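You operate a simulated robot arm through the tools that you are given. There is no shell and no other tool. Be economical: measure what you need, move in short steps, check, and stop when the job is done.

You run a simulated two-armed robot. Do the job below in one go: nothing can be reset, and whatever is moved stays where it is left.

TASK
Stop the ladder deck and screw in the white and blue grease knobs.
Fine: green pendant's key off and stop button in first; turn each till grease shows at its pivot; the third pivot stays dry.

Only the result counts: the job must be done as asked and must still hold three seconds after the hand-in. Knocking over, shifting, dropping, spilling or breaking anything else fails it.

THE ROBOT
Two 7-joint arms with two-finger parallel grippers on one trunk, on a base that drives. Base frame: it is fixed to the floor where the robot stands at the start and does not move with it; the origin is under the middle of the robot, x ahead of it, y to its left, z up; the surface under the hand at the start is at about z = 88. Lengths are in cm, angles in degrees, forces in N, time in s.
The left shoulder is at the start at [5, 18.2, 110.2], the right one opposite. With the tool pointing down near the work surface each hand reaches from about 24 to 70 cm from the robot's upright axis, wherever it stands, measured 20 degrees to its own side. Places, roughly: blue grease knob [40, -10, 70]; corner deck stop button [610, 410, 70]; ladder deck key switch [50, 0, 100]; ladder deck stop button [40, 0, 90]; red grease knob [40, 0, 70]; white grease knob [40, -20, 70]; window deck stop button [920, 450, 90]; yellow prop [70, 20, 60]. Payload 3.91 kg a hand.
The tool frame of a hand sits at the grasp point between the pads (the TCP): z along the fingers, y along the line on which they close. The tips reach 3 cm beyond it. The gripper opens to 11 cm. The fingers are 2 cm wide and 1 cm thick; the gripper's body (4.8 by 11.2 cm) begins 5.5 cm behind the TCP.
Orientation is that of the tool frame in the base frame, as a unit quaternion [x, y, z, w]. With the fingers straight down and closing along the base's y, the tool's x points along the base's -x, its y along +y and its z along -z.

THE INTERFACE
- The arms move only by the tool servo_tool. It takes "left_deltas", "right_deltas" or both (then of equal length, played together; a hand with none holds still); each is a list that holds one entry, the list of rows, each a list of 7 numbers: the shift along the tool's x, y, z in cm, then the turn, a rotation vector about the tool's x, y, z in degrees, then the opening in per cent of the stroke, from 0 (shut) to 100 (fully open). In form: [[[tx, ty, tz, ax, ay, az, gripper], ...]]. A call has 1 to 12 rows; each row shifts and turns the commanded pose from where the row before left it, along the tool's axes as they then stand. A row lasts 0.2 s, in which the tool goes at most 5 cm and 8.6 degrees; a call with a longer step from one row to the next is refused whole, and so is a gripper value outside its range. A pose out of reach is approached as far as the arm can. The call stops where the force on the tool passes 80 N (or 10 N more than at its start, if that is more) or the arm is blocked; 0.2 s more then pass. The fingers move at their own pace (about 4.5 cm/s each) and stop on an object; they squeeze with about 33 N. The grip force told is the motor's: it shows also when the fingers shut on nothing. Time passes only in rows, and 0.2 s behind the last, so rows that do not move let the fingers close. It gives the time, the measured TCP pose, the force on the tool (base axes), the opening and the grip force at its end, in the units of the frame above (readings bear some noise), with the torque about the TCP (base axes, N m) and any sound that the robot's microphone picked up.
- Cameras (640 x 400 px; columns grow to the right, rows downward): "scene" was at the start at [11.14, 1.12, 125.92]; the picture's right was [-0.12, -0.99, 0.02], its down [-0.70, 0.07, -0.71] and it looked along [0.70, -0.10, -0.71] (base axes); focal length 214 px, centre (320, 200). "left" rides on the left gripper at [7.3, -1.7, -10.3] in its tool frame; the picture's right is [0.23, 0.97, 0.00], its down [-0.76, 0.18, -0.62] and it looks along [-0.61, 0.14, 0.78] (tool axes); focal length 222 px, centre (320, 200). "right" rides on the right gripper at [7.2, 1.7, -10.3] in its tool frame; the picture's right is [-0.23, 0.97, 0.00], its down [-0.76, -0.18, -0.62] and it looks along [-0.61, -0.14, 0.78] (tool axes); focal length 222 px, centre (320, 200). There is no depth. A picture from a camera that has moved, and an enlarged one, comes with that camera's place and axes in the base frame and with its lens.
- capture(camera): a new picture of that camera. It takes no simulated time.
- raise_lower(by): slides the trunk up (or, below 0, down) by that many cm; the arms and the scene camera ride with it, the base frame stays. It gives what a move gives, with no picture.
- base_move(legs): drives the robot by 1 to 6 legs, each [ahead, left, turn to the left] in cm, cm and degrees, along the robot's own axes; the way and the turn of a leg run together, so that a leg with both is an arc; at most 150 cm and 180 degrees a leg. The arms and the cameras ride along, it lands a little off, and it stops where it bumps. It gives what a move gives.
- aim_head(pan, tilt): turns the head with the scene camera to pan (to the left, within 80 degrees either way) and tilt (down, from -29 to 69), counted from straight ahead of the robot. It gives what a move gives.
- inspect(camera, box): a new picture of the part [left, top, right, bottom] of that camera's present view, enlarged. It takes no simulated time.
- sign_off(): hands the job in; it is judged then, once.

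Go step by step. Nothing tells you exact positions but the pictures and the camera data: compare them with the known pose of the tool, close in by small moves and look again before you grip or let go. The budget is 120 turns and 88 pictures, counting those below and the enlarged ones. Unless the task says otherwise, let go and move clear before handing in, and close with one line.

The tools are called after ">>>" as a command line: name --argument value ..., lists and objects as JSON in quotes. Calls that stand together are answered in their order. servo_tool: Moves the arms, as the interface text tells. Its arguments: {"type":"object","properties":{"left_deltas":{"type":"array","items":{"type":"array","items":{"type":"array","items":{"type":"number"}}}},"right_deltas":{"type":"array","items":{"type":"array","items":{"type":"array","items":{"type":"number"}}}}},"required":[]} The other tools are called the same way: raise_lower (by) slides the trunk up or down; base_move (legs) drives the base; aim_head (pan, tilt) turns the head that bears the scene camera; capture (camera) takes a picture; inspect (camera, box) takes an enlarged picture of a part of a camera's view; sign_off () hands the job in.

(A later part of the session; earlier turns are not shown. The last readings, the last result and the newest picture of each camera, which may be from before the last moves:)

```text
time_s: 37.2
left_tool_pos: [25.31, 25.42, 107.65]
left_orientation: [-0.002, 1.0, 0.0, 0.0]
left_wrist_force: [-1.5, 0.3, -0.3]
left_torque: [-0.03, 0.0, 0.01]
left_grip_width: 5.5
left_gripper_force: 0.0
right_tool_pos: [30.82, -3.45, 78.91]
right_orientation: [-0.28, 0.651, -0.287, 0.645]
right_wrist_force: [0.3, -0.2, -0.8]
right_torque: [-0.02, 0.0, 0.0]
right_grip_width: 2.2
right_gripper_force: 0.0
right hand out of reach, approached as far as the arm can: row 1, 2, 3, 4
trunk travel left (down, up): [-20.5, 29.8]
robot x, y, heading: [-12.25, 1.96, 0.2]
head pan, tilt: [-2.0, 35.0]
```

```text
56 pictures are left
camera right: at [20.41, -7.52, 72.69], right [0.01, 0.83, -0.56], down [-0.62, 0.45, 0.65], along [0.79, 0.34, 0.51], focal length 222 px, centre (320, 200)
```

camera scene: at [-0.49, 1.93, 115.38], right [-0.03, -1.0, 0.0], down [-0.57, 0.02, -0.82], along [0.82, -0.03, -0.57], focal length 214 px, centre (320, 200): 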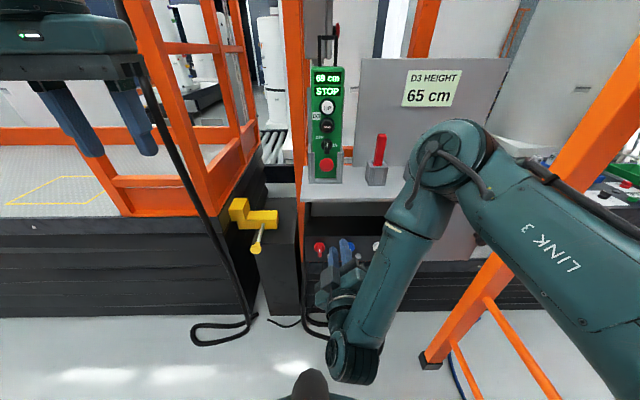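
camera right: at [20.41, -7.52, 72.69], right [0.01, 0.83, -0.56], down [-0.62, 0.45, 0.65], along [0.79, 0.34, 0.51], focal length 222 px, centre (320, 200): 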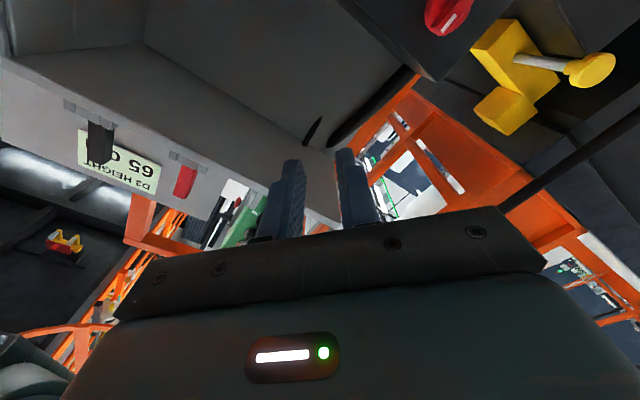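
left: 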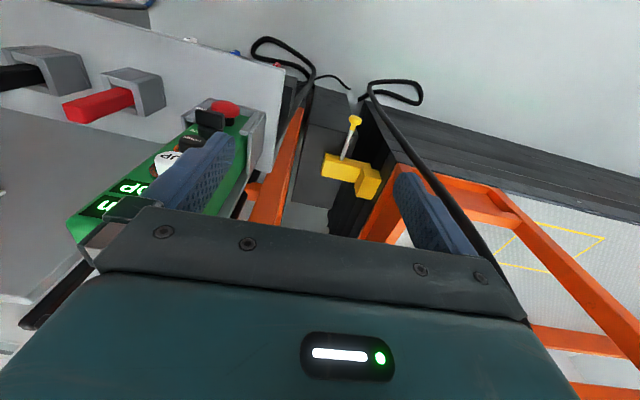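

This low, the arm is too folded: the wrist is too near the shoulder. Raising the trunk and reaching further down should give room, so I'll finish the roll, raise, and then go down in steps.

>>> servo_tool --right_deltas '[[[0, 0, 0, 0, 0, -8.4, 20], [0, 0, 0, 0, 0, -8.4, 20], [0, 0, 0, 0, 0, -8.4, 20], [0, 0, 0, 0, 0, -8.4, 20], [0, 0, 0, 0, 0, -8.4, 20]]]'

>>> raise_lower --by 22

>>> servo_tool --right_deltas '[[[2, 3.5, -0.2, 0, 0, 0, 20], [2, 3.5, 0, 0, 0, 0, 20], [2, 3.5, 0, 0, 0, 0, 20], [2, 3.5, 0, 0, 0, 0, 20], [2, 3.5, 0, 0, 0, 0, 20], [2, 3.5, 0, 0, 0, 0, 20], [0, 3.5, 0, 0, 0, 0, 20], [0, 3.5, 0, 0, 0, 0, 20]]]'

>>> capture --camera "scene"

>>> capture --camera "right"

```text
time_s: 38.4
left_tool_pos: [25.34, 25.39, 107.72]
left_orientation: [-0.002, 1.0, -0.001, 0.0]
left_wrist_force: [-1.2, 0.7, 0.6]
left_torque: [0.0, -0.02, -0.03]
left_grip_width: 5.49
left_gripper_force: 0.2
right_tool_pos: [30.78, -3.38, 79.08]
right_orientation: [-0.495, 0.507, -0.499, 0.499]
right_wrist_force: [0.4, 0.5, 0.1]
right_torque: [0.01, -0.04, 0.0]
right_grip_width: 2.21
right_gripper_force: 0.0
trunk travel left (down, up): [-20.5, 29.8]
robot x, y, heading: [-12.31, 2.06, 0.2]
head pan, tilt: [-2.0, 35.0]
```

```text
time_s: 40.7
left_tool_pos: [25.3, 25.39, 129.62]
left_orientation: [-0.001, 1.0, -0.001, 0.0]
left_wrist_force: [0.1, -0.2, 0.7]
left_torque: [0.0, -0.01, 0.01]
left_grip_width: 5.51
left_gripper_force: 0.0
right_tool_pos: [30.88, -3.59, 100.89]
right_orientation: [-0.494, 0.508, -0.498, 0.5]
right_wrist_force: [1.7, 0.2, 0.5]
right_torque: [-0.01, -0.01, -0.02]
right_grip_width: 2.19
right_gripper_force: 0.0
trunk travel left (down, up): [-42.5, 7.8]
robot x, y, heading: [-12.07, 1.88, 0.0]
head pan, tilt: [-2.0, 35.0]
```

```text
time_s: 42.5
left_tool_pos: [25.24, 25.42, 129.58]
left_orientation: [-0.002, 1.0, -0.001, 0.0]
left_wrist_force: [0.6, -0.4, -0.3]
left_torque: [0.03, 0.0, -0.02]
left_grip_width: 5.49
left_gripper_force: 0.1
right_tool_pos: [29.81, 3.06, 93.42]
right_orientation: [-0.494, 0.51, -0.498, 0.497]
right_wrist_force: [-0.6, -0.8, 0.2]
right_torque: [0.02, 0.01, -0.01]
right_grip_width: 2.18
right_gripper_force: 0.0
right hand out of reach, approached as far as the arm can: row 1, 2, 3, 4, 5, 6, 7, 8
trunk travel left (down, up): [-42.5, 7.8]
robot x, y, heading: [-12.44, 1.96, -0.0]
head pan, tilt: [-2.0, 35.0]
```

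```text
55 pictures are left
camera scene: at [-0.49, 1.95, 137.38], right [-0.03, -1.0, 0.0], down [-0.57, 0.02, -0.82], along [0.82, -0.03, -0.57], focal length 214 px, centre (320, 200)
```

scene: 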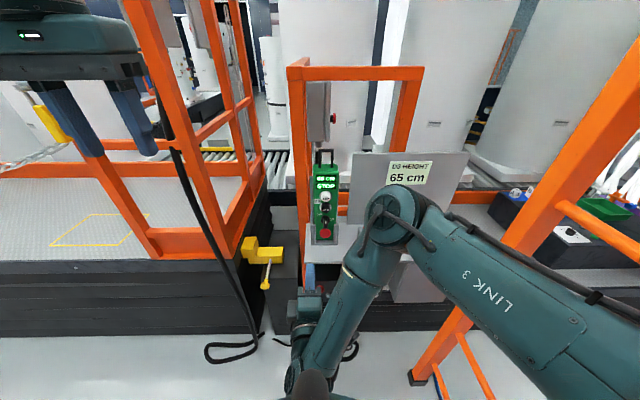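

```text
54 pictures are left
camera right: at [19.43, -4.02, 91.75], right [0.0, 0.24, -0.97], down [-0.61, 0.77, 0.19], along [0.79, 0.59, 0.15], focal length 222 px, centre (320, 200)
```

right: 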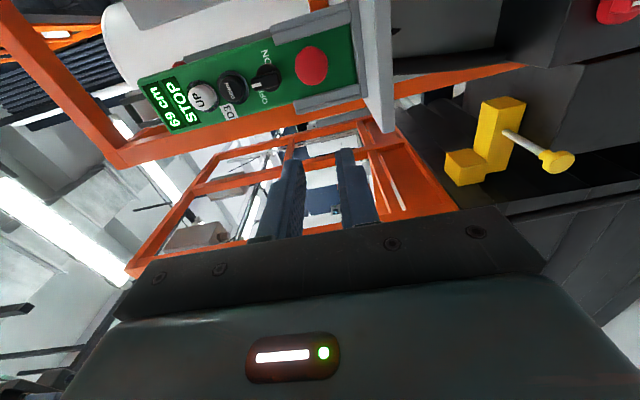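

The right arm's elbow-forward fold can't reach low here. The left arm reaching across has far better geometry, so I'll bring the right hand back up and out of the way.

>>> servo_tool --right_deltas '[[[0, -3, 0, 0, 0, 0, 20], [0, -4, 0, 0, 0, 0, 20], [0, -4, 0, 0, 0, 0, 20], [0, -4, 0, 0, 0, 0, 20], [0, -4, 0, 0, 0, 0, 20], [2, -4, 0, 0, 0, 0, 20], [3, -3, 0, 0, 0, 0, 20], [3, -3, 0, 0, 0, 0, 20], [3, -2, 0, 0, 0, 0, 20], [3, 0, 0, 0, 0, 0, 20], [3, 0, 0, 0, 0, 0, 20]]]'

>>> capture --camera "scene"

```text
time_s: 44.9
left_tool_pos: [25.33, 25.29, 129.69]
left_orientation: [-0.001, 1.0, 0.0, 0.0]
left_wrist_force: [0.8, 0.6, 0.2]
left_torque: [0.05, -0.01, 0.01]
left_grip_width: 5.5
left_gripper_force: 0.0
right_tool_pos: [32.58, -13.26, 124.87]
right_orientation: [-0.494, 0.508, -0.498, 0.501]
right_wrist_force: [0.4, 0.6, -0.4]
right_torque: [0.04, -0.01, 0.04]
right_grip_width: 2.18
right_gripper_force: 0.1
right hand out of reach, approached as far as the arm can: row 9, 10, 11
trunk travel left (down, up): [-42.5, 7.8]
robot x, y, heading: [-12.25, 2.27, -0.1]
head pan, tilt: [-2.0, 35.0]
```

```text
53 pictures are left
camera scene: at [-0.47, 1.74, 137.37], right [-0.03, -1.0, 0.0], down [-0.57, 0.02, -0.82], along [0.82, -0.03, -0.57], focal length 214 px, centre (320, 200)
```

scene: 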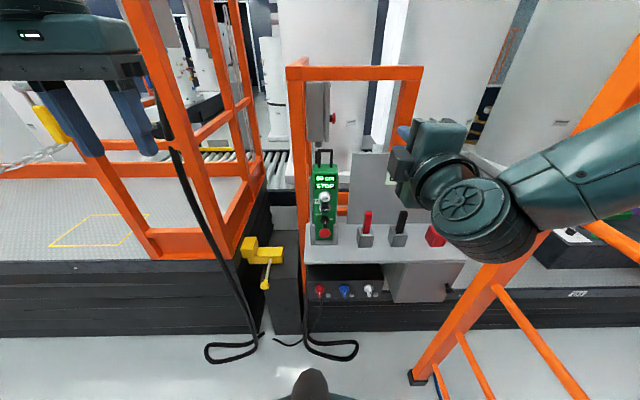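

The right hand is clear of the work. I'll turn it down and take it further right so the left arm can cross.

>>> servo_tool --right_deltas '[[[0.5, 0, 0, -8.5, 0, 0, 20], [0.5, 0, 0, -8.5, 0, 0, 20], [0.5, 0, 0, -8.5, 0, 0, 20], [1, 0, 0, -8.5, 0, 0, 20], [1, 0, 0, -8.5, 0, 0, 20], [1, 0, 0, -8.5, 0, 0, 20], [2, 0, 0, -8.5, 0, 0, 20], [2, 0, 0, -8.5, 0, 0, 20], [2, 0, 0, -8.5, 0, 0, 20], [2, 0, 0, -8.5, 0, 0, 20], [2, 0, 0, -4, 0, 0, 20]]]'

>>> inspect --camera "scene" --box '[300, 260, 400, 320]'

```text
time_s: 47.3
left_tool_pos: [25.41, 25.39, 129.61]
left_orientation: [-0.001, 1.0, -0.001, 0.0]
left_wrist_force: [0.0, -0.8, -0.2]
left_torque: [0.02, 0.01, 0.0]
left_grip_width: 5.5
left_gripper_force: 0.0
right_tool_pos: [19.8, -14.24, 103.67]
right_orientation: [-0.685, 0.715, -0.087, 0.105]
right_wrist_force: [0.4, -0.8, 1.3]
right_torque: [0.04, 0.0, 0.0]
right_grip_width: 2.2
right_gripper_force: 0.0
right hand out of reach, approached as far as the arm can: row 4, 5, 6, 7, 8, 9, 10, 11
trunk travel left (down, up): [-42.5, 7.8]
robot x, y, heading: [-12.52, 1.95, 0.1]
head pan, tilt: [-2.0, 35.0]
```

```text
6.40 times, centred on (350, 290) of scene
camera zoom: at [-0.44, 1.88, 137.37], right [-0.03, -1.0, 0.0], down [-0.57, 0.02, -0.82], along [0.82, -0.03, -0.57], focal length 1373 px, centre (128, -376)
```

zoom: 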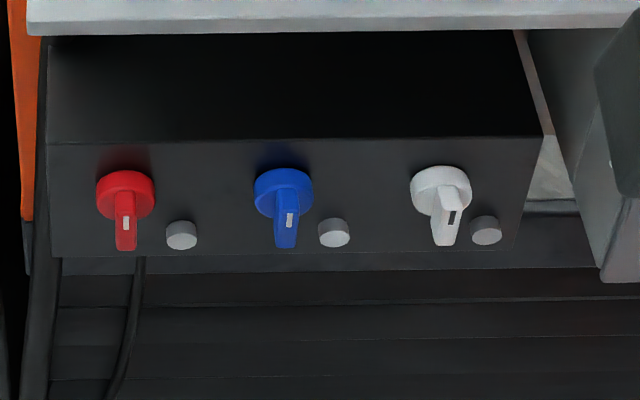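

The knobs are pointer bars standing vertically, each with a grey pivot beside it. I'll move the right hand further out and bring the left across.

>>> servo_tool --right_deltas '[[[0, -1, -4, 0, 0, 0, 20], [2, -2, -4, 0, 0, 0, 20], [3, -2, -3, 0, 0, 0, 20], [3, -2, -2, 0, 0, 0, 20], [3, -2, -2, 0, 0, 0, 20], [3, -2, 0, 0, 0, 0, 20], [3, -1, 0, 0, 0, 0, 20]]]' --left_deltas '[[[-1, -3.5, 1, 0, 0, 0, 30], [-1, -3.5, 1.5, 0, 0, 0, 30], [-1, -3.5, 2, 0, 0, 0, 30], [-1, -3.5, 3, 0, 0, 0, 30], [-1, -3.5, 3, 0, 0, 0, 30], [-1, -3.5, 3, 0, 0, 0, 30], [0, -3.5, 3, 0, 0, 0, 30]]]'

>>> capture --camera "scene"

```text
time_s: 48.9
left_tool_pos: [31.35, 0.72, 113.29]
left_orientation: [-0.002, 1.0, -0.001, -0.001]
left_wrist_force: [-0.2, -0.2, 0.1]
left_torque: [-0.01, -0.02, -0.02]
left_grip_width: 3.29
left_gripper_force: 0.1
right_tool_pos: [20.25, -16.38, 101.06]
right_orientation: [-0.685, 0.716, -0.087, 0.105]
right_wrist_force: [0.0, 0.0, 0.1]
right_torque: [0.01, 0.01, 0.0]
right_grip_width: 2.2
right_gripper_force: 0.1
right hand out of reach, approached as far as the arm can: row 1, 2, 3, 4, 5, 6, 7
trunk travel left (down, up): [-42.5, 7.8]
robot x, y, heading: [-12.31, 2.29, 0.3]
head pan, tilt: [-2.0, 35.0]
```

```text
51 pictures are left
camera scene: at [-0.48, 1.84, 137.38], right [-0.03, -1.0, 0.0], down [-0.57, 0.02, -0.82], along [0.82, -0.03, -0.57], focal length 214 px, centre (320, 200)
```

scene: 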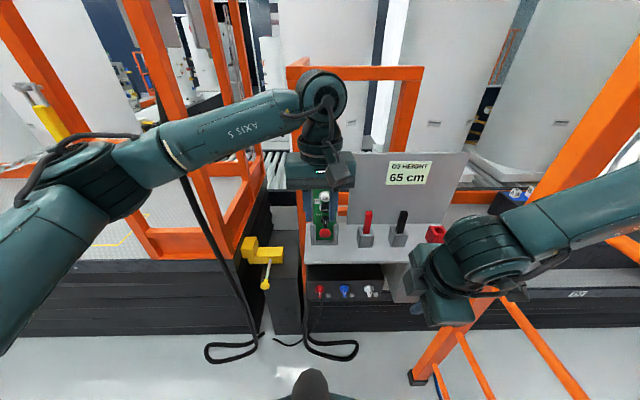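

The left arm crosses well. The right wrist seems stuck on its roll, so I'll unroll it and move it outward.

>>> servo_tool --right_deltas '[[[0, 0, 0, 0, 0, 8.5, 20], [0, 0, 0, 0, 0, 8.5, 20], [0, 0, 0, 0, 0, 8.5, 20], [0, 0, 0, 0, 0, 8.5, 20], [0, 0, 0, 0, 0, 8.5, 20], [0, 0, 0, 0, 0, 8.5, 20], [0, 0, 0, 0, 0, 8.5, 20], [0, 0, 0, 0, 0, 8.5, 20], [0, 0, 0, 0, 0, 8.5, 20], [0, 0, 0, 0, 0, 8.5, 20]]]'

>>> servo_tool --right_deltas '[[[-1, -2, -3, 0, 0, 0, 20], [-1, -2, -3, 0, 0, 0, 20], [-2, -2, -3, 0, 0, 0, 20], [-2, -2, -3, 0, 0, 0, 20], [-2, -2, -2, 0, 0, 0, 20], [-2, -2, -2, 0, 0, 0, 20], [0, -2, 0, 0, 0, 0, 20]]]'

```text
time_s: 51.1
left_tool_pos: [31.39, 0.77, 113.38]
left_orientation: [-0.001, 1.0, -0.001, -0.001]
left_wrist_force: [0.0, 0.2, 0.5]
left_torque: [0.0, 0.01, 0.0]
left_grip_width: 3.3
left_gripper_force: 0.0
right_tool_pos: [20.45, -16.26, 101.24]
right_orientation: [-0.021, 0.991, 0.008, 0.134]
right_wrist_force: [0.9, 0.2, 0.1]
right_torque: [-0.01, -0.02, 0.02]
right_grip_width: 2.2
right_gripper_force: 0.1
trunk travel left (down, up): [-42.5, 7.8]
robot x, y, heading: [-12.16, 2.61, 0.0]
head pan, tilt: [-2.0, 35.0]
```

```text
time_s: 52.7
left_tool_pos: [31.36, 0.78, 113.29]
left_orientation: [-0.001, 1.0, 0.0, 0.001]
left_wrist_force: [-0.1, 0.5, 1.1]
left_torque: [-0.03, 0.02, -0.02]
left_grip_width: 3.33
left_gripper_force: 0.1
right_tool_pos: [26.51, -30.32, 119.28]
right_orientation: [-0.023, 0.991, 0.007, 0.134]
right_wrist_force: [0.0, 0.2, 0.2]
right_torque: [0.03, 0.0, 0.0]
right_grip_width: 2.19
right_gripper_force: 0.0
trunk travel left (down, up): [-42.5, 7.8]
robot x, y, heading: [-12.35, 2.46, 0.0]
head pan, tilt: [-2.0, 35.0]
```

The right hand is clear. I'll pitch the left hand to point ahead.

>>> servo_tool --left_deltas '[[[0, -0.8, 0, 0, -8.5, 0, 30], [0, -0.8, 0, 0, -8.5, 0, 30], [0, -0.8, 0, 0, -8.5, 0, 30], [0, -0.8, 0, 0, -8.5, 0, 30], [0, -0.8, 0, 0, -8.5, 0, 30], [0, -0.8, 0, 0, -8.5, 0, 30], [0, -0.8, 0, 0, -8.5, 0, 30], [0, -0.8, 0, 0, -8.5, 0, 30], [0, -0.8, 0, 0, -8.5, 0, 30], [0, -0.8, 0, 0, -8.5, 0, 30], [0, 0, 0, 0, -5, 0, 30]]]'

>>> servo_tool --left_deltas '[[[4, -0.5, 0, 0, 0, 0, 30], [4, -0.5, 0, 0, 0, 0, 30], [4, -0.5, 0, 0, 0, 0, 30], [4, -0.5, 0, 0, 0, 0, 30], [4, -0.5, 0, 0, 0, 0, 30], [4, -0.5, 0, 0, 0, 0, 30]]]'

>>> capture --camera "scene"

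```text
time_s: 55.1
left_tool_pos: [31.45, -7.18, 113.28]
left_orientation: [-0.002, 0.706, 0.0, 0.708]
left_wrist_force: [-0.2, -0.1, -0.1]
left_torque: [0.02, 0.0, -0.02]
left_grip_width: 3.3
left_gripper_force: 0.0
right_tool_pos: [26.34, -30.13, 119.23]
right_orientation: [-0.022, 0.991, 0.007, 0.135]
right_wrist_force: [-0.3, 0.1, -0.2]
right_torque: [0.0, 0.0, -0.03]
right_grip_width: 2.2
right_gripper_force: 0.0
trunk travel left (down, up): [-42.5, 7.8]
robot x, y, heading: [-12.4, 1.98, 0.1]
head pan, tilt: [-2.0, 35.0]
```

```text
time_s: 56.5
left_tool_pos: [32.62, -5.32, 92.19]
left_orientation: [-0.003, 0.708, 0.001, 0.706]
left_wrist_force: [-0.5, 0.8, -0.3]
left_torque: [-0.03, -0.01, 0.0]
left_grip_width: 3.32
left_gripper_force: 0.1
left hand out of reach, approached as far as the arm can: row 4, 5, 6
right_tool_pos: [26.41, -30.17, 119.2]
right_orientation: [-0.022, 0.991, 0.008, 0.135]
right_wrist_force: [-1.0, 0.0, 0.1]
right_torque: [0.0, -0.01, 0.01]
right_grip_width: 2.22
right_gripper_force: 0.1
trunk travel left (down, up): [-42.5, 7.8]
robot x, y, heading: [-12.12, 2.59, 0.0]
head pan, tilt: [-2.0, 35.0]
```

```text
50 pictures are left
camera scene: at [-0.48, 1.94, 137.38], right [-0.03, -1.0, 0.0], down [-0.57, 0.02, -0.82], along [0.82, -0.03, -0.57], focal length 214 px, centre (320, 200)
```

scene: 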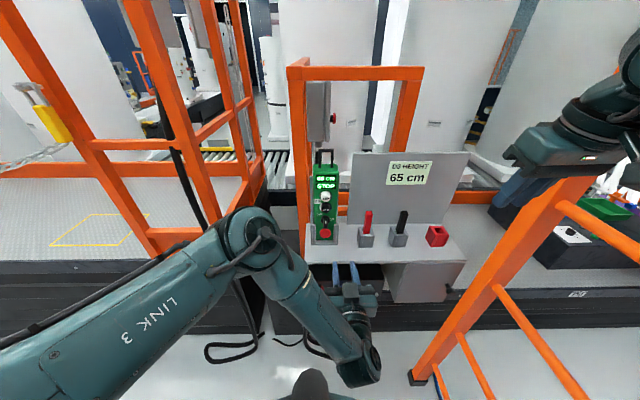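

Relative height is the limit, so I'll lower the trunk with the hand in this pose.

>>> raise_lower --by -20

>>> capture --camera "scene"

>>> capture --camera "left"

```text
time_s: 57.5
left_tool_pos: [32.08, -5.81, 87.74]
left_orientation: [-0.005, 0.705, -0.005, 0.709]
left_wrist_force: [-0.4, -1.0, 0.0]
left_torque: [0.02, 0.0, -0.01]
left_grip_width: 3.29
left_gripper_force: 0.0
right_tool_pos: [24.31, -30.43, 124.47]
right_orientation: [-0.017, 0.961, -0.002, 0.277]
right_wrist_force: [0.6, -0.3, 0.0]
right_torque: [0.0, -0.02, 0.0]
right_grip_width: 2.21
right_gripper_force: 0.1
trunk travel left (down, up): [-37.6, 12.7]
robot x, y, heading: [-12.56, 1.58, -0.4]
head pan, tilt: [-2.0, 35.0]
stopped: the arm was blocked; the commanded pose is now the measured one
```

```text
49 pictures are left
camera scene: at [-1.47, 2.36, 132.5], right [-0.04, -1.0, 0.01], down [-0.57, 0.01, -0.82], along [0.82, -0.04, -0.57], focal length 214 px, centre (320, 200)
```

scene: 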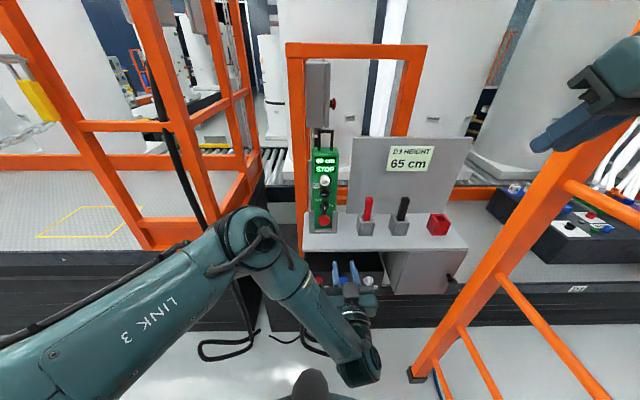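

```text
48 pictures are left
camera left: at [21.69, -7.45, 80.4], right [0.0, 0.97, -0.24], down [-0.63, 0.19, 0.75], along [0.78, 0.15, 0.61], focal length 222 px, centre (320, 200)
```

left: 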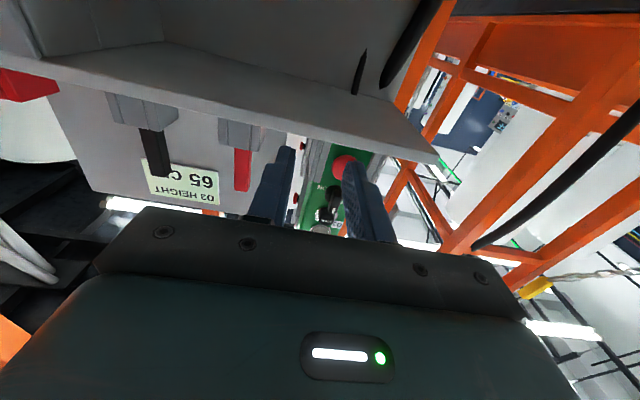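

The right arm touched something (probably the ladder) as it went down. I'll raise a little and look to the right.

>>> raise_lower --by 3

>>> aim_head --pan -60 --tilt 35

>>> capture --camera "scene"

```text
time_s: 58.2
left_tool_pos: [32.67, -6.38, 90.09]
left_orientation: [-0.001, 0.708, 0.001, 0.706]
left_wrist_force: [0.5, 0.4, 0.4]
left_torque: [0.01, 0.0, 0.02]
left_grip_width: 3.27
left_gripper_force: 0.0
right_tool_pos: [25.43, -31.29, 126.33]
right_orientation: [-0.019, 0.963, 0.005, 0.269]
right_wrist_force: [-0.2, -0.6, 1.0]
right_torque: [-0.02, 0.03, 0.02]
right_grip_width: 2.21
right_gripper_force: 0.1
trunk travel left (down, up): [-40.6, 9.7]
robot x, y, heading: [-12.3, 1.6, -0.2]
head pan, tilt: [-2.0, 35.0]
```

```text
time_s: 59.5
left_tool_pos: [32.69, -6.24, 90.22]
left_orientation: [0.0, 0.708, -0.001, 0.706]
left_wrist_force: [0.4, -0.1, 0.1]
left_torque: [0.02, 0.01, 0.0]
left_grip_width: 3.31
left_gripper_force: 0.0
right_tool_pos: [25.3, -31.27, 126.55]
right_orientation: [-0.019, 0.963, 0.004, 0.269]
right_wrist_force: [0.2, 0.3, -0.8]
right_torque: [0.01, -0.01, -0.01]
right_grip_width: 2.19
right_gripper_force: 0.1
trunk travel left (down, up): [-40.6, 9.7]
robot x, y, heading: [-12.2, 1.51, -0.2]
head pan, tilt: [-60.0, 35.0]
```

```text
47 pictures are left
camera scene: at [-4.87, -6.11, 135.45], right [-0.87, -0.5, 0.0], down [-0.29, 0.5, -0.82], along [0.41, -0.71, -0.57], focal length 214 px, centre (320, 200)
```

scene: 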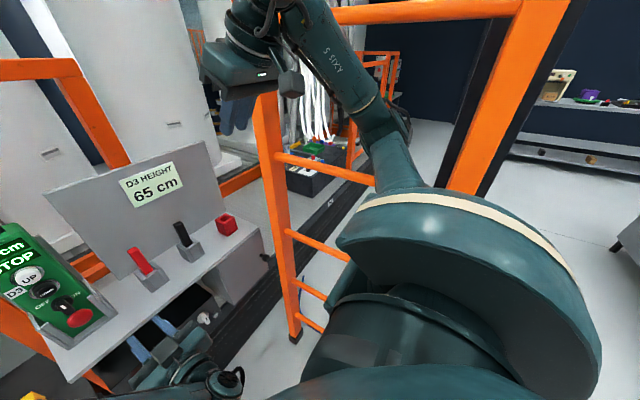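

The right elbow sits over a ladder rung. I'll extend the right hand ahead and inward over the desk, well above it, to draw the elbow in.

>>> servo_tool --right_deltas '[[[-2.2, 1.5, 0.2, 0, 0, 0, 20], [-2.2, 1.5, 0.2, 0, 0, 0, 20], [-2.2, 1.5, 0.2, 0, 0, 0, 20], [-2.2, 1.5, 0.2, 0, 0, 0, 20], [-2.2, 1.5, 0.2, 0, 0, 0, 20], [-2.2, 1.5, 0.2, 0, 0, 0, 20], [-2.2, 1.5, 0.6, 0, 0, 0, 20], [-2.2, 1.5, 0.6, 0, 0, 0, 20]]]'

>>> capture --camera "scene"

```text
time_s: 61.3
left_tool_pos: [32.71, -6.31, 90.23]
left_orientation: [-0.001, 0.708, 0.0, 0.706]
left_wrist_force: [0.6, -0.5, -0.8]
left_torque: [0.0, -0.01, -0.04]
left_grip_width: 3.3
left_gripper_force: 0.1
right_tool_pos: [41.2, -18.54, 133.65]
right_orientation: [-0.019, 0.963, 0.004, 0.27]
right_wrist_force: [-0.2, 0.0, 0.2]
right_torque: [-0.01, 0.03, 0.02]
right_grip_width: 2.2
right_gripper_force: 0.1
trunk travel left (down, up): [-40.6, 9.7]
robot x, y, heading: [-12.55, 1.29, -0.4]
head pan, tilt: [-60.0, 35.0]
```

```text
46 pictures are left
camera scene: at [-4.86, -6.06, 135.45], right [-0.87, -0.5, 0.0], down [-0.29, 0.5, -0.82], along [0.41, -0.71, -0.57], focal length 214 px, centre (320, 200)
```

scene: 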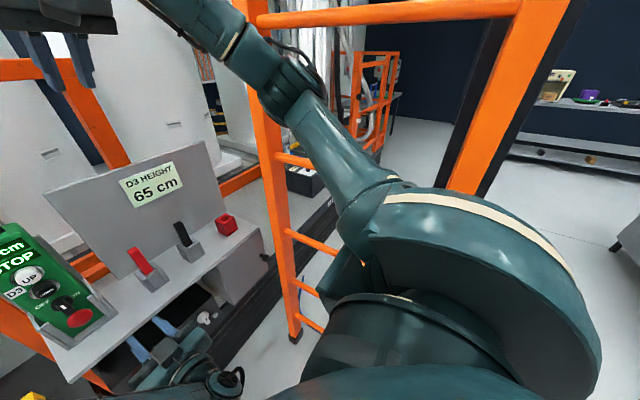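

>>> raise_lower --by -10

>>> raise_lower --by -9

>>> capture --camera "scene"

>>> capture --camera "left"

```text
time_s: 62.6
left_tool_pos: [32.77, -6.31, 80.23]
left_orientation: [-0.002, 0.708, 0.0, 0.706]
left_wrist_force: [0.3, 0.9, -0.6]
left_torque: [-0.03, 0.0, 0.0]
left_grip_width: 3.32
left_gripper_force: 0.1
right_tool_pos: [41.11, -18.57, 123.65]
right_orientation: [-0.018, 0.963, 0.004, 0.27]
right_wrist_force: [0.7, -0.4, -0.8]
right_torque: [-0.02, 0.01, 0.03]
right_grip_width: 2.19
right_gripper_force: 0.1
trunk travel left (down, up): [-30.6, 19.7]
robot x, y, heading: [-12.27, 1.52, -0.0]
head pan, tilt: [-60.0, 35.0]
```

```text
time_s: 63.9
left_tool_pos: [32.64, -6.37, 71.17]
left_orientation: [-0.002, 0.708, 0.001, 0.706]
left_wrist_force: [0.8, -0.2, 0.9]
left_torque: [0.0, -0.02, 0.01]
left_grip_width: 3.3
left_gripper_force: 0.0
right_tool_pos: [41.13, -18.51, 114.66]
right_orientation: [-0.019, 0.963, 0.004, 0.269]
right_wrist_force: [0.1, 0.8, 0.4]
right_torque: [0.02, 0.0, 0.01]
right_grip_width: 2.19
right_gripper_force: 0.1
trunk travel left (down, up): [-21.6, 28.7]
robot x, y, heading: [-12.36, 1.43, -0.2]
head pan, tilt: [-60.0, 35.0]
```

```text
45 pictures are left
camera scene: at [-4.89, -6.11, 116.45], right [-0.87, -0.5, 0.0], down [-0.29, 0.5, -0.82], along [0.41, -0.71, -0.57], focal length 214 px, centre (320, 200)
```

scene: 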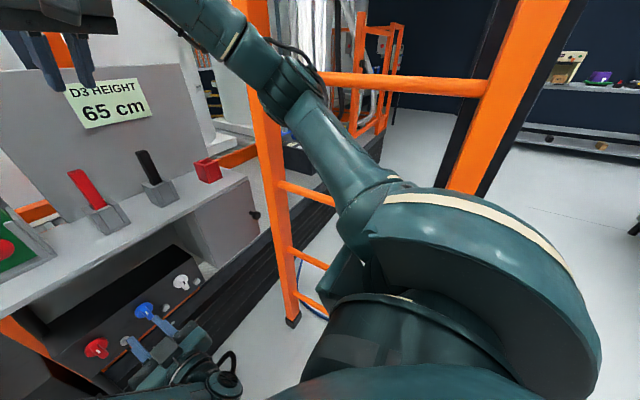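

```text
44 pictures are left
camera left: at [22.22, -7.94, 64.03], right [0.0, 0.97, -0.23], down [-0.62, 0.18, 0.76], along [0.78, 0.14, 0.6], focal length 222 px, centre (320, 200)
```

left: 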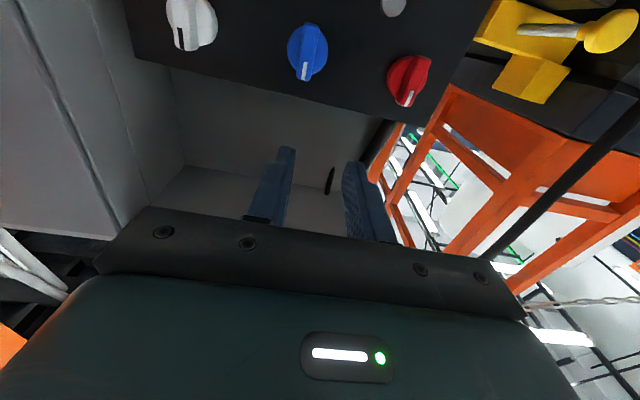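

The left camera sees the knobs well: blue at about [44.8,-8.6,66], white at about y -18. I'll lower 5 cm more and close in on blue.

>>> raise_lower --by -5

>>> servo_tool --left_deltas '[[[0, -1.1, 2, 0, 0, 0, 25], [0, -1.1, 2.5, 0, 0, 0, 25], [0, 0, 0, 0, 0, 0, 25]]]'

>>> aim_head --pan -20 --tilt 40

>>> capture --camera "scene"

>>> capture --camera "left"

```text
time_s: 64.8
left_tool_pos: [32.65, -6.28, 66.15]
left_orientation: [-0.001, 0.708, 0.0, 0.706]
left_wrist_force: [0.7, -0.4, 0.4]
left_torque: [0.03, 0.0, -0.02]
left_grip_width: 3.31
left_gripper_force: 0.1
right_tool_pos: [41.07, -18.6, 109.74]
right_orientation: [-0.019, 0.963, 0.004, 0.27]
right_wrist_force: [-0.3, -0.2, -0.9]
right_torque: [-0.02, 0.01, -0.03]
right_grip_width: 2.22
right_gripper_force: 0.0
trunk travel left (down, up): [-16.6, 33.7]
robot x, y, heading: [-12.4, 1.42, -0.2]
head pan, tilt: [-60.0, 35.0]
```

```text
time_s: 65.6
left_tool_pos: [37.27, -7.69, 66.79]
left_orientation: [-0.001, 0.709, 0.0, 0.706]
left_wrist_force: [0.3, -0.2, -0.4]
left_torque: [0.01, 0.0, 0.0]
left_grip_width: 2.76
left_gripper_force: 0.0
left hand out of reach, approached as far as the arm can: row 1, 2
right_tool_pos: [41.29, -18.53, 109.62]
right_orientation: [-0.019, 0.963, 0.004, 0.27]
right_wrist_force: [0.0, -0.3, 0.1]
right_torque: [-0.01, 0.0, 0.0]
right_grip_width: 2.18
right_gripper_force: 0.1
trunk travel left (down, up): [-16.6, 33.7]
robot x, y, heading: [-12.17, 1.53, -0.1]
head pan, tilt: [-60.0, 35.0]
```

```text
time_s: 66.6
left_tool_pos: [37.3, -7.67, 66.71]
left_orientation: [-0.001, 0.709, 0.0, 0.706]
left_wrist_force: [-0.2, -0.8, -0.3]
left_torque: [0.04, -0.01, 0.01]
left_grip_width: 2.73
left_gripper_force: 0.0
right_tool_pos: [41.28, -18.67, 109.65]
right_orientation: [-0.019, 0.963, 0.003, 0.27]
right_wrist_force: [0.7, 0.2, -0.4]
right_torque: [0.01, -0.02, 0.01]
right_grip_width: 2.17
right_gripper_force: 0.1
trunk travel left (down, up): [-16.6, 33.7]
robot x, y, heading: [-12.07, 1.5, -0.4]
head pan, tilt: [-20.0, 40.0]
```

```text
43 pictures are left
camera scene: at [-1.28, -1.41, 110.69], right [-0.35, -0.94, 0.0], down [-0.6, 0.22, -0.77], along [0.72, -0.26, -0.64], focal length 214 px, centre (320, 200)
```

scene: 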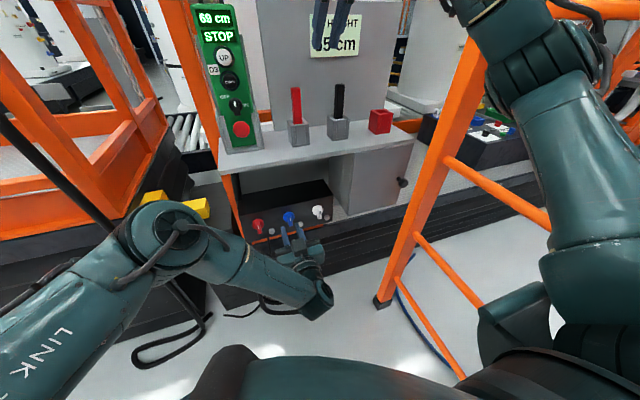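

```text
42 pictures are left
camera left: at [26.8, -9.36, 59.58], right [0.0, 0.97, -0.23], down [-0.62, 0.18, 0.76], along [0.78, 0.14, 0.6], focal length 222 px, centre (320, 200)
```

left: 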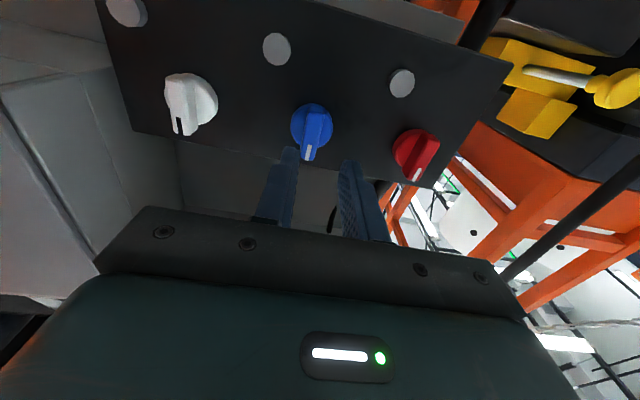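

Blue refines to [44.5,-8.6,65.9] and white to [44.5,-17.9,66.4]. I'll align with blue and go most of the way.

>>> raise_lower --by -0.8

>>> servo_tool --left_deltas '[[[0, -0.9, 1, 0, 0, 0, 27], [0, 0, 1.2, 0, 0, 0, 27], [0, 0, 0, 0, 0, 0, 27]]]'

>>> inspect --camera "left" --box '[220, 100, 420, 240]'

```text
time_s: 67.2
left_tool_pos: [37.4, -7.7, 65.99]
left_orientation: [-0.002, 0.709, 0.001, 0.706]
left_wrist_force: [-0.7, 0.2, 0.3]
left_torque: [0.01, 0.01, -0.02]
left_grip_width: 2.75
left_gripper_force: 0.1
right_tool_pos: [41.11, -18.58, 108.94]
right_orientation: [-0.018, 0.963, 0.003, 0.269]
right_wrist_force: [-0.5, -0.2, 0.1]
right_torque: [0.02, 0.02, 0.05]
right_grip_width: 2.21
right_gripper_force: 0.0
trunk travel left (down, up): [-15.8, 34.5]
robot x, y, heading: [-12.34, 1.46, -0.0]
head pan, tilt: [-20.0, 40.0]
```

```text
time_s: 68.0
left_tool_pos: [39.55, -8.08, 66.3]
left_orientation: [-0.001, 0.709, 0.0, 0.705]
left_wrist_force: [-0.5, -0.3, -0.5]
left_torque: [0.01, 0.03, 0.0]
left_grip_width: 2.96
left_gripper_force: 0.2
left hand out of reach, approached as far as the arm can: row 1
right_tool_pos: [41.25, -18.49, 108.78]
right_orientation: [-0.019, 0.963, 0.004, 0.271]
right_wrist_force: [-0.8, 0.0, 0.1]
right_torque: [0.03, -0.01, 0.02]
right_grip_width: 2.2
right_gripper_force: 0.1
trunk travel left (down, up): [-15.8, 34.5]
robot x, y, heading: [-12.39, 1.2, -0.2]
head pan, tilt: [-20.0, 40.0]
```

```text
2.86 times, centred on (320, 170) of left
camera zoom: at [29.06, -9.74, 59.11], right [0.0, 0.97, -0.23], down [-0.62, 0.18, 0.76], along [0.78, 0.14, 0.6], focal length 635 px, centre (320, 286)
```

zoom: 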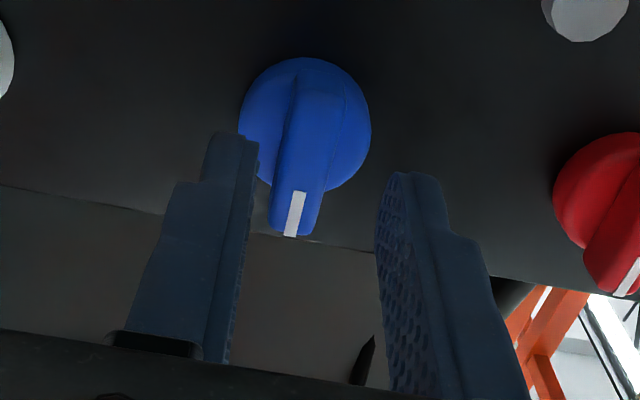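

>>> servo_tool --left_deltas '[[[0, -0.55, 0.5, 0, 0, 0, 27], [0, 0, 1, 0, 0, 0, 27], [0, 0, 0.3, 0, 0, 0, 27], [0, 0, 0, 0, 0, 0, 27]]]'

>>> inspect --camera "left" --box '[220, 100, 420, 240]'

```text
time_s: 69.0
left_tool_pos: [40.88, -8.57, 66.46]
left_orientation: [0.002, 0.71, -0.003, 0.704]
left_wrist_force: [-47.9, 9.3, 7.2]
left_torque: [0.02, -0.3, -0.42]
left_grip_width: 2.51
left_gripper_force: 0.1
left hand out of reach, approached as far as the arm can: row 1
right_tool_pos: [40.94, -18.41, 109.14]
right_orientation: [-0.019, 0.962, 0.004, 0.271]
right_wrist_force: [-0.9, -0.6, -0.3]
right_torque: [-0.02, -0.03, -0.01]
right_grip_width: 2.22
right_gripper_force: 0.1
trunk travel left (down, up): [-15.8, 34.5]
robot x, y, heading: [-12.12, 1.33, -0.2]
head pan, tilt: [-20.0, 40.0]
```

```text
2.86 times, centred on (320, 170) of left
camera zoom: at [30.36, -10.2, 59.34], right [0.0, 0.97, -0.23], down [-0.62, 0.18, 0.77], along [0.79, 0.14, 0.6], focal length 635 px, centre (320, 286)
```

zoom: 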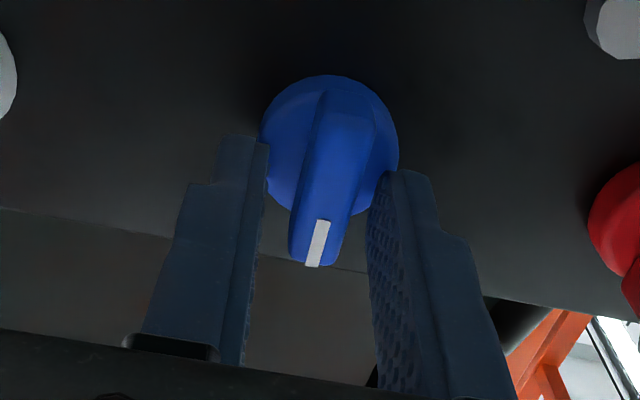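

The fingertips touch the knob's disc (48 N), straddling the bar. I'll ease back 0.3 cm, close and test-turn clockwise.

>>> servo_tool --left_deltas '[[[0, 0, -0.35, 0, 0, 0, 25], [0, 0, 0, 0, 0, 0, 0], [0, 0, 0, 0, 0, 0, 0], [0, 0, 0, 0, 0, 0, 0]]]'

>>> servo_tool --left_deltas '[[[0, 0, 0, 0, 0, 8, 0], [0, 0, 0, 0, 0, 8, 0], [0, 0, 0, 0, 0, 8, 0], [0, 0, 0, 0, 0, 8, 0]]]'

>>> inspect --camera "left" --box '[220, 60, 420, 200]'

```text
time_s: 70.0
left_tool_pos: [40.84, -8.45, 66.58]
left_orientation: [0.0, 0.709, -0.001, 0.705]
left_wrist_force: [-24.5, -4.5, 0.2]
left_torque: [0.02, 0.38, -0.95]
left_grip_width: 1.18
left_gripper_force: 45.3
right_tool_pos: [41.05, -18.59, 108.89]
right_orientation: [-0.019, 0.962, 0.004, 0.271]
right_wrist_force: [0.4, 0.3, 0.4]
right_torque: [-0.03, 0.0, -0.02]
right_grip_width: 2.22
right_gripper_force: 0.0
trunk travel left (down, up): [-15.8, 34.5]
robot x, y, heading: [-12.44, 1.41, -0.3]
head pan, tilt: [-20.0, 40.0]
```

```text
time_s: 71.0
left_tool_pos: [40.83, -8.76, 66.45]
left_orientation: [0.198, 0.681, 0.193, 0.678]
left_wrist_force: [-12.4, -20.7, -7.1]
left_torque: [-0.09, -0.7, -1.47]
left_grip_width: 1.19
left_gripper_force: 44.6
right_tool_pos: [41.11, -18.59, 108.88]
right_orientation: [-0.018, 0.963, 0.004, 0.27]
right_wrist_force: [-1.2, -0.2, -0.1]
right_torque: [0.02, -0.02, 0.0]
right_grip_width: 2.18
right_gripper_force: 0.1
trunk travel left (down, up): [-15.8, 34.5]
robot x, y, heading: [-12.57, 1.58, -0.1]
head pan, tilt: [-20.0, 40.0]
```

```text
2.86 times, centred on (320, 130) of left
camera zoom: at [30.38, -6.23, 59.48], right [0.01, 0.95, 0.32], down [-0.62, -0.25, 0.74], along [0.79, -0.21, 0.58], focal length 635 px, centre (320, 400)
```

zoom: 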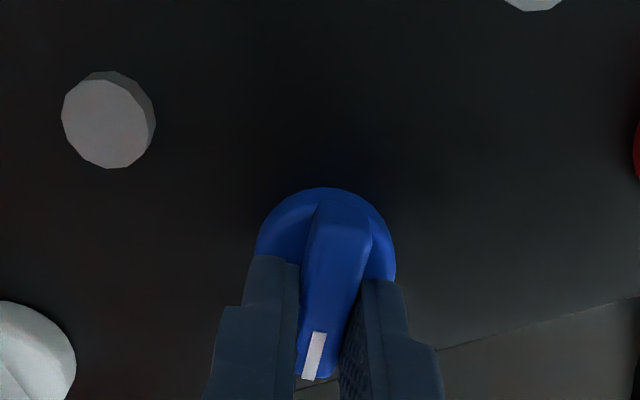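

The knob turns with the hand; a side force of about 20 N shows I'm slightly off its axis. I'll correct by 0.2 cm and keep turning.

>>> servo_tool --left_deltas '[[[0, -0.2, -0.1, 0, 0, 8, 0], [0, 0, 0, 0, 0, 8, 0], [0, 0, 0, 0, 0, 8, 0], [0, 0, 0, 0, 0, 8, 0]]]'

>>> servo_tool --left_deltas '[[[0, 0, 0, 0, 0, 8, 0], [0, 0, 0, 0, 0, 8, 0], [0, 0, 0, 0, 0, 8, 0]]]'

>>> inspect --camera "left" --box '[220, 60, 420, 200]'

```text
time_s: 72.0
left_tool_pos: [40.93, -8.92, 66.22]
left_orientation: [0.381, 0.602, 0.37, 0.596]
left_wrist_force: [4.4, -34.7, -12.9]
left_torque: [-0.12, 0.03, 0.4]
left_grip_width: 1.16
left_gripper_force: 45.0
right_tool_pos: [41.37, -18.81, 108.63]
right_orientation: [-0.018, 0.963, 0.005, 0.268]
right_wrist_force: [0.2, 0.0, -0.2]
right_torque: [0.0, -0.04, -0.02]
right_grip_width: 2.2
right_gripper_force: 0.1
trunk travel left (down, up): [-15.8, 34.5]
robot x, y, heading: [-12.28, 1.66, -0.2]
head pan, tilt: [-20.0, 40.0]
```

```text
time_s: 72.8
left_tool_pos: [40.92, -8.82, 65.98]
left_orientation: [0.5, 0.511, 0.484, 0.506]
left_wrist_force: [8.7, -34.8, -19.9]
left_torque: [-0.07, -0.28, -0.43]
left_grip_width: 1.19
left_gripper_force: 45.1
right_tool_pos: [41.43, -18.7, 108.6]
right_orientation: [-0.018, 0.963, 0.005, 0.269]
right_wrist_force: [-0.5, -0.5, -0.2]
right_torque: [0.01, -0.01, -0.04]
right_grip_width: 2.19
right_gripper_force: 0.1
trunk travel left (down, up): [-15.8, 34.5]
robot x, y, heading: [-11.95, 1.57, -0.1]
head pan, tilt: [-20.0, 40.0]
```

```text
2.86 times, centred on (320, 130) of left
camera zoom: at [30.44, -1.53, 64.35], right [0.02, 0.26, 0.97], down [-0.63, -0.75, 0.21], along [0.78, -0.61, 0.15], focal length 635 px, centre (320, 400)
```

zoom: 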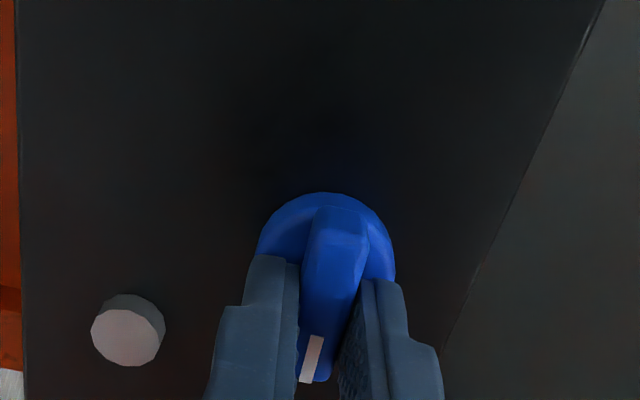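

It's at 90° with no grease yet. I'll relieve the side force and keep on.

>>> servo_tool --left_deltas '[[[-0.4, -0.2, 0, 0, 0, 8, 0], [0, 0, 0, 0, 0, 8, 0], [0, 0, 0, 0, 0, 8, 0], [0, 0, 0, 0, 0, 8, 0]]]'

>>> servo_tool --left_deltas '[[[0, 0, 0, 0, 0, 8, 0], [0, 0, 0, 0, 0, 8, 0], [0, 0, 0, 0, 0, 8, 0]]]'

>>> inspect --camera "left" --box '[220, 60, 420, 200]'

```text
time_s: 73.8
left_tool_pos: [40.77, -8.78, 65.85]
left_orientation: [0.622, 0.355, 0.604, 0.35]
left_wrist_force: [5.2, -25.9, -32.1]
left_torque: [-0.04, -0.1, -0.68]
left_grip_width: 1.21
left_gripper_force: 45.1
left hand out of reach, approached as far as the arm can: row 1
right_tool_pos: [41.48, -18.73, 108.71]
right_orientation: [-0.018, 0.963, 0.005, 0.268]
right_wrist_force: [-0.5, -0.8, -0.4]
right_torque: [-0.01, -0.02, 0.0]
right_grip_width: 2.18
right_gripper_force: 0.1
trunk travel left (down, up): [-15.8, 34.5]
robot x, y, heading: [-12.46, 1.46, -0.2]
head pan, tilt: [-20.0, 40.0]
```

```text
time_s: 74.6
left_tool_pos: [37.87, -4.49, 70.09]
left_orientation: [0.672, 0.231, 0.668, 0.224]
left_wrist_force: [0.4, 0.0, -0.5]
left_torque: [0.01, -0.04, 0.02]
left_grip_width: 0.0
left_gripper_force: 37.6
left hand out of reach, approached as far as the arm can: row 2, 3
right_tool_pos: [41.22, -18.43, 108.96]
right_orientation: [-0.019, 0.963, 0.004, 0.27]
right_wrist_force: [0.0, 0.2, -0.1]
right_torque: [0.02, 0.0, 0.0]
right_grip_width: 2.19
right_gripper_force: 0.0
trunk travel left (down, up): [-15.8, 34.5]
robot x, y, heading: [-12.22, 1.5, -0.2]
head pan, tilt: [-20.0, 40.0]
```

```text
2.86 times, centred on (320, 130) of left
camera zoom: at [27.46, 1.27, 74.83], right [0.01, -0.63, 0.77], down [-0.62, -0.61, -0.49], along [0.78, -0.48, -0.4], focal length 635 px, centre (320, 400)
```

zoom: 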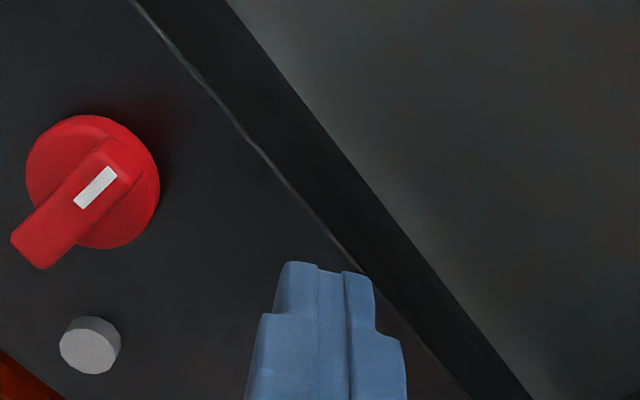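

The hand hit its roll limit at about 125° and slipped off; the knob has done roughly a third of a turn. I'll back off, open, and look while raising the right hand for clearance.

>>> servo_tool --left_deltas '[[[0, 0, -2, 0, 0, 0, 30], [0, 0, 0, 0, 0, -8.5, 30], [0, 0, 0, 0, 0, -8.5, 30], [0, 0, 0, 0, 0, -8.5, 30], [0, 0, 0, 0, 0, -8.5, 30], [0, 0, 0, 0, 0, -8.5, 30], [0, 0, 0, 0, 0, -8.5, 30], [0, 0, 0, 0, 0, -8.5, 30], [0, 0, 0, 0, 0, -8.5, 30], [0, 0, 0, 0, 0, -8.5, 30], [0, 0, 0, 0, 0, -8.5, 30], [0, 0, 0, 0, 0, -8.5, 30]]]' --right_deltas '[[[-1.3, 0, -2.1, 0, 0, 0, 20], [-1.3, 0, -2.1, 0, 0, 0, 20], [-1.3, 0, -2.1, 0, 0, 0, 20], [-1.3, 0, -2.1, 0, 0, 0, 20], [0, 0, 0, 0, 0, 0, 20], [0, 0, 0, 0, 0, 0, 20], [0, 0, 0, 0, 0, 0, 20], [0, 0, 0, 0, 0, 0, 20], [0, 0, 0, 0, 0, 0, 20], [0, 0, 0, 0, 0, 0, 20], [0, 0, 0, 0, 0, 0, 20], [0, 0, 0, 0, 0, 0, 20]]]'

>>> raise_lower --by -4

>>> capture --camera "left"

```text
time_s: 77.2
left_tool_pos: [35.7, -4.03, 69.83]
left_orientation: [0.301, 0.642, 0.299, 0.638]
left_wrist_force: [0.7, 0.1, 1.3]
left_torque: [0.02, -0.02, 0.03]
left_grip_width: 3.3
left_gripper_force: 0.0
left hand out of reach, approached as far as the arm can: row 1
right_tool_pos: [41.25, -18.64, 118.84]
right_orientation: [-0.019, 0.963, 0.004, 0.27]
right_wrist_force: [0.2, -0.5, -0.7]
right_torque: [0.0, 0.01, 0.02]
right_grip_width: 2.19
right_gripper_force: 0.0
trunk travel left (down, up): [-15.8, 34.5]
robot x, y, heading: [-12.4, 1.0, -0.3]
head pan, tilt: [-20.0, 40.0]
```

```text
time_s: 78.0
left_tool_pos: [35.75, -4.07, 65.9]
left_orientation: [0.301, 0.642, 0.3, 0.638]
left_wrist_force: [0.1, 0.3, -0.3]
left_torque: [0.02, 0.02, -0.02]
left_grip_width: 3.28
left_gripper_force: 0.2
right_tool_pos: [41.02, -18.61, 114.92]
right_orientation: [-0.019, 0.963, 0.004, 0.27]
right_wrist_force: [-0.5, 0.0, 0.2]
right_torque: [0.0, 0.0, 0.04]
right_grip_width: 2.17
right_gripper_force: 0.1
trunk travel left (down, up): [-11.8, 38.5]
robot x, y, heading: [-12.38, 1.76, -0.1]
head pan, tilt: [-20.0, 40.0]
```

```text
36 pictures are left
camera left: at [25.23, 0.45, 60.0], right [0.0, 0.8, 0.61], down [-0.62, -0.47, 0.63], along [0.78, -0.38, 0.49], focal length 222 px, centre (320, 200)
```

left: 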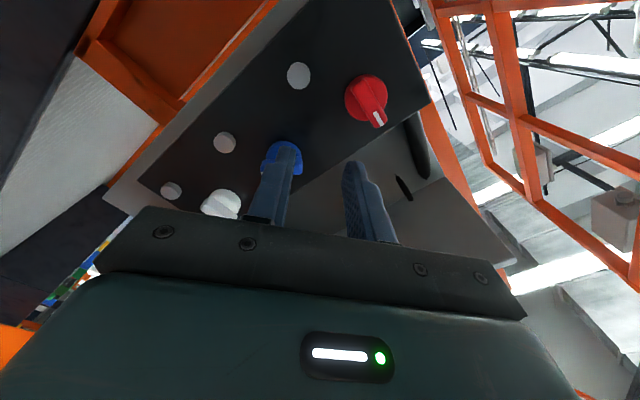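

I'll roll back to about -52° and line up with blue again at a standoff.

>>> servo_tool --left_deltas '[[[0, 0, 0, 0, 0, -8.5, 30], [0, 0, 0, 0, 0, -8.5, 30], [0, 0, 0, 0, 0, -8.5, 30], [0, 0, 0, 0, 0, -8.5, 30], [0, 0, 0, 0, 0, -8.5, 30], [0, 0, 0, 0, 0, -8.5, 30], [0, 0, 0, 0, 0, -8.5, 30], [0, 0, 0, 0, 0, -8.5, 30], [0, 0, 0, 0, 0, -8.5, 30], [0, 0, 0, 0, 0, -8.5, 30], [0, 0, 0, 0, 0, -8.5, 30], [0, 0, 0, 0, 0, -8.5, 30]]]'

>>> servo_tool --left_deltas '[[[1.25, -1, 0, 0, 0, 0, 30], [1.25, -1, 0, 0, 0, 0, 30], [1.25, -0.9, 0, 0, 0, 0, 30], [0, 0, 0, 0, 0, 0, 30]]]'

>>> inspect --camera "left" --box '[180, 40, 440, 222]'

```text
time_s: 80.6
left_tool_pos: [35.74, -4.11, 65.9]
left_orientation: [-0.31, 0.637, -0.307, 0.635]
left_wrist_force: [0.5, 0.7, -0.9]
left_torque: [-0.01, 0.02, 0.03]
left_grip_width: 3.32
left_gripper_force: 0.1
right_tool_pos: [41.13, -18.65, 114.65]
right_orientation: [-0.018, 0.963, 0.003, 0.27]
right_wrist_force: [-1.1, -0.2, -0.7]
right_torque: [-0.01, 0.02, 0.02]
right_grip_width: 2.19
right_gripper_force: 0.1
trunk travel left (down, up): [-11.8, 38.5]
robot x, y, heading: [-12.17, 1.65, -0.2]
head pan, tilt: [-20.0, 40.0]
```

```text
time_s: 81.6
left_tool_pos: [35.8, -8.89, 65.8]
left_orientation: [-0.309, 0.638, -0.306, 0.635]
left_wrist_force: [0.5, -0.5, -0.3]
left_torque: [-0.01, -0.01, 0.01]
left_grip_width: 3.29
left_gripper_force: 0.0
right_tool_pos: [41.32, -18.67, 114.85]
right_orientation: [-0.018, 0.963, 0.003, 0.269]
right_wrist_force: [0.9, 0.6, 0.4]
right_torque: [0.02, 0.02, -0.01]
right_grip_width: 2.23
right_gripper_force: 0.1
trunk travel left (down, up): [-11.8, 38.5]
robot x, y, heading: [-12.58, 1.67, -0.2]
head pan, tilt: [-20.0, 40.0]
```

```text
2.20 times, centred on (310, 131) of left
camera zoom: at [25.31, -15.51, 62.69], right [0.0, 0.43, -0.9], down [-0.62, 0.71, 0.34], along [0.78, 0.56, 0.26], focal length 488 px, centre (342, 352)
```

zoom: 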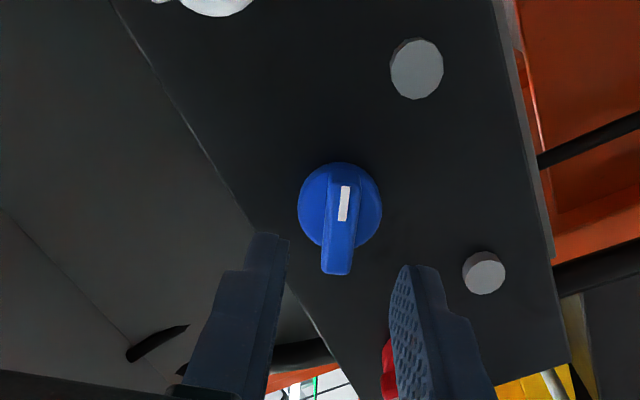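

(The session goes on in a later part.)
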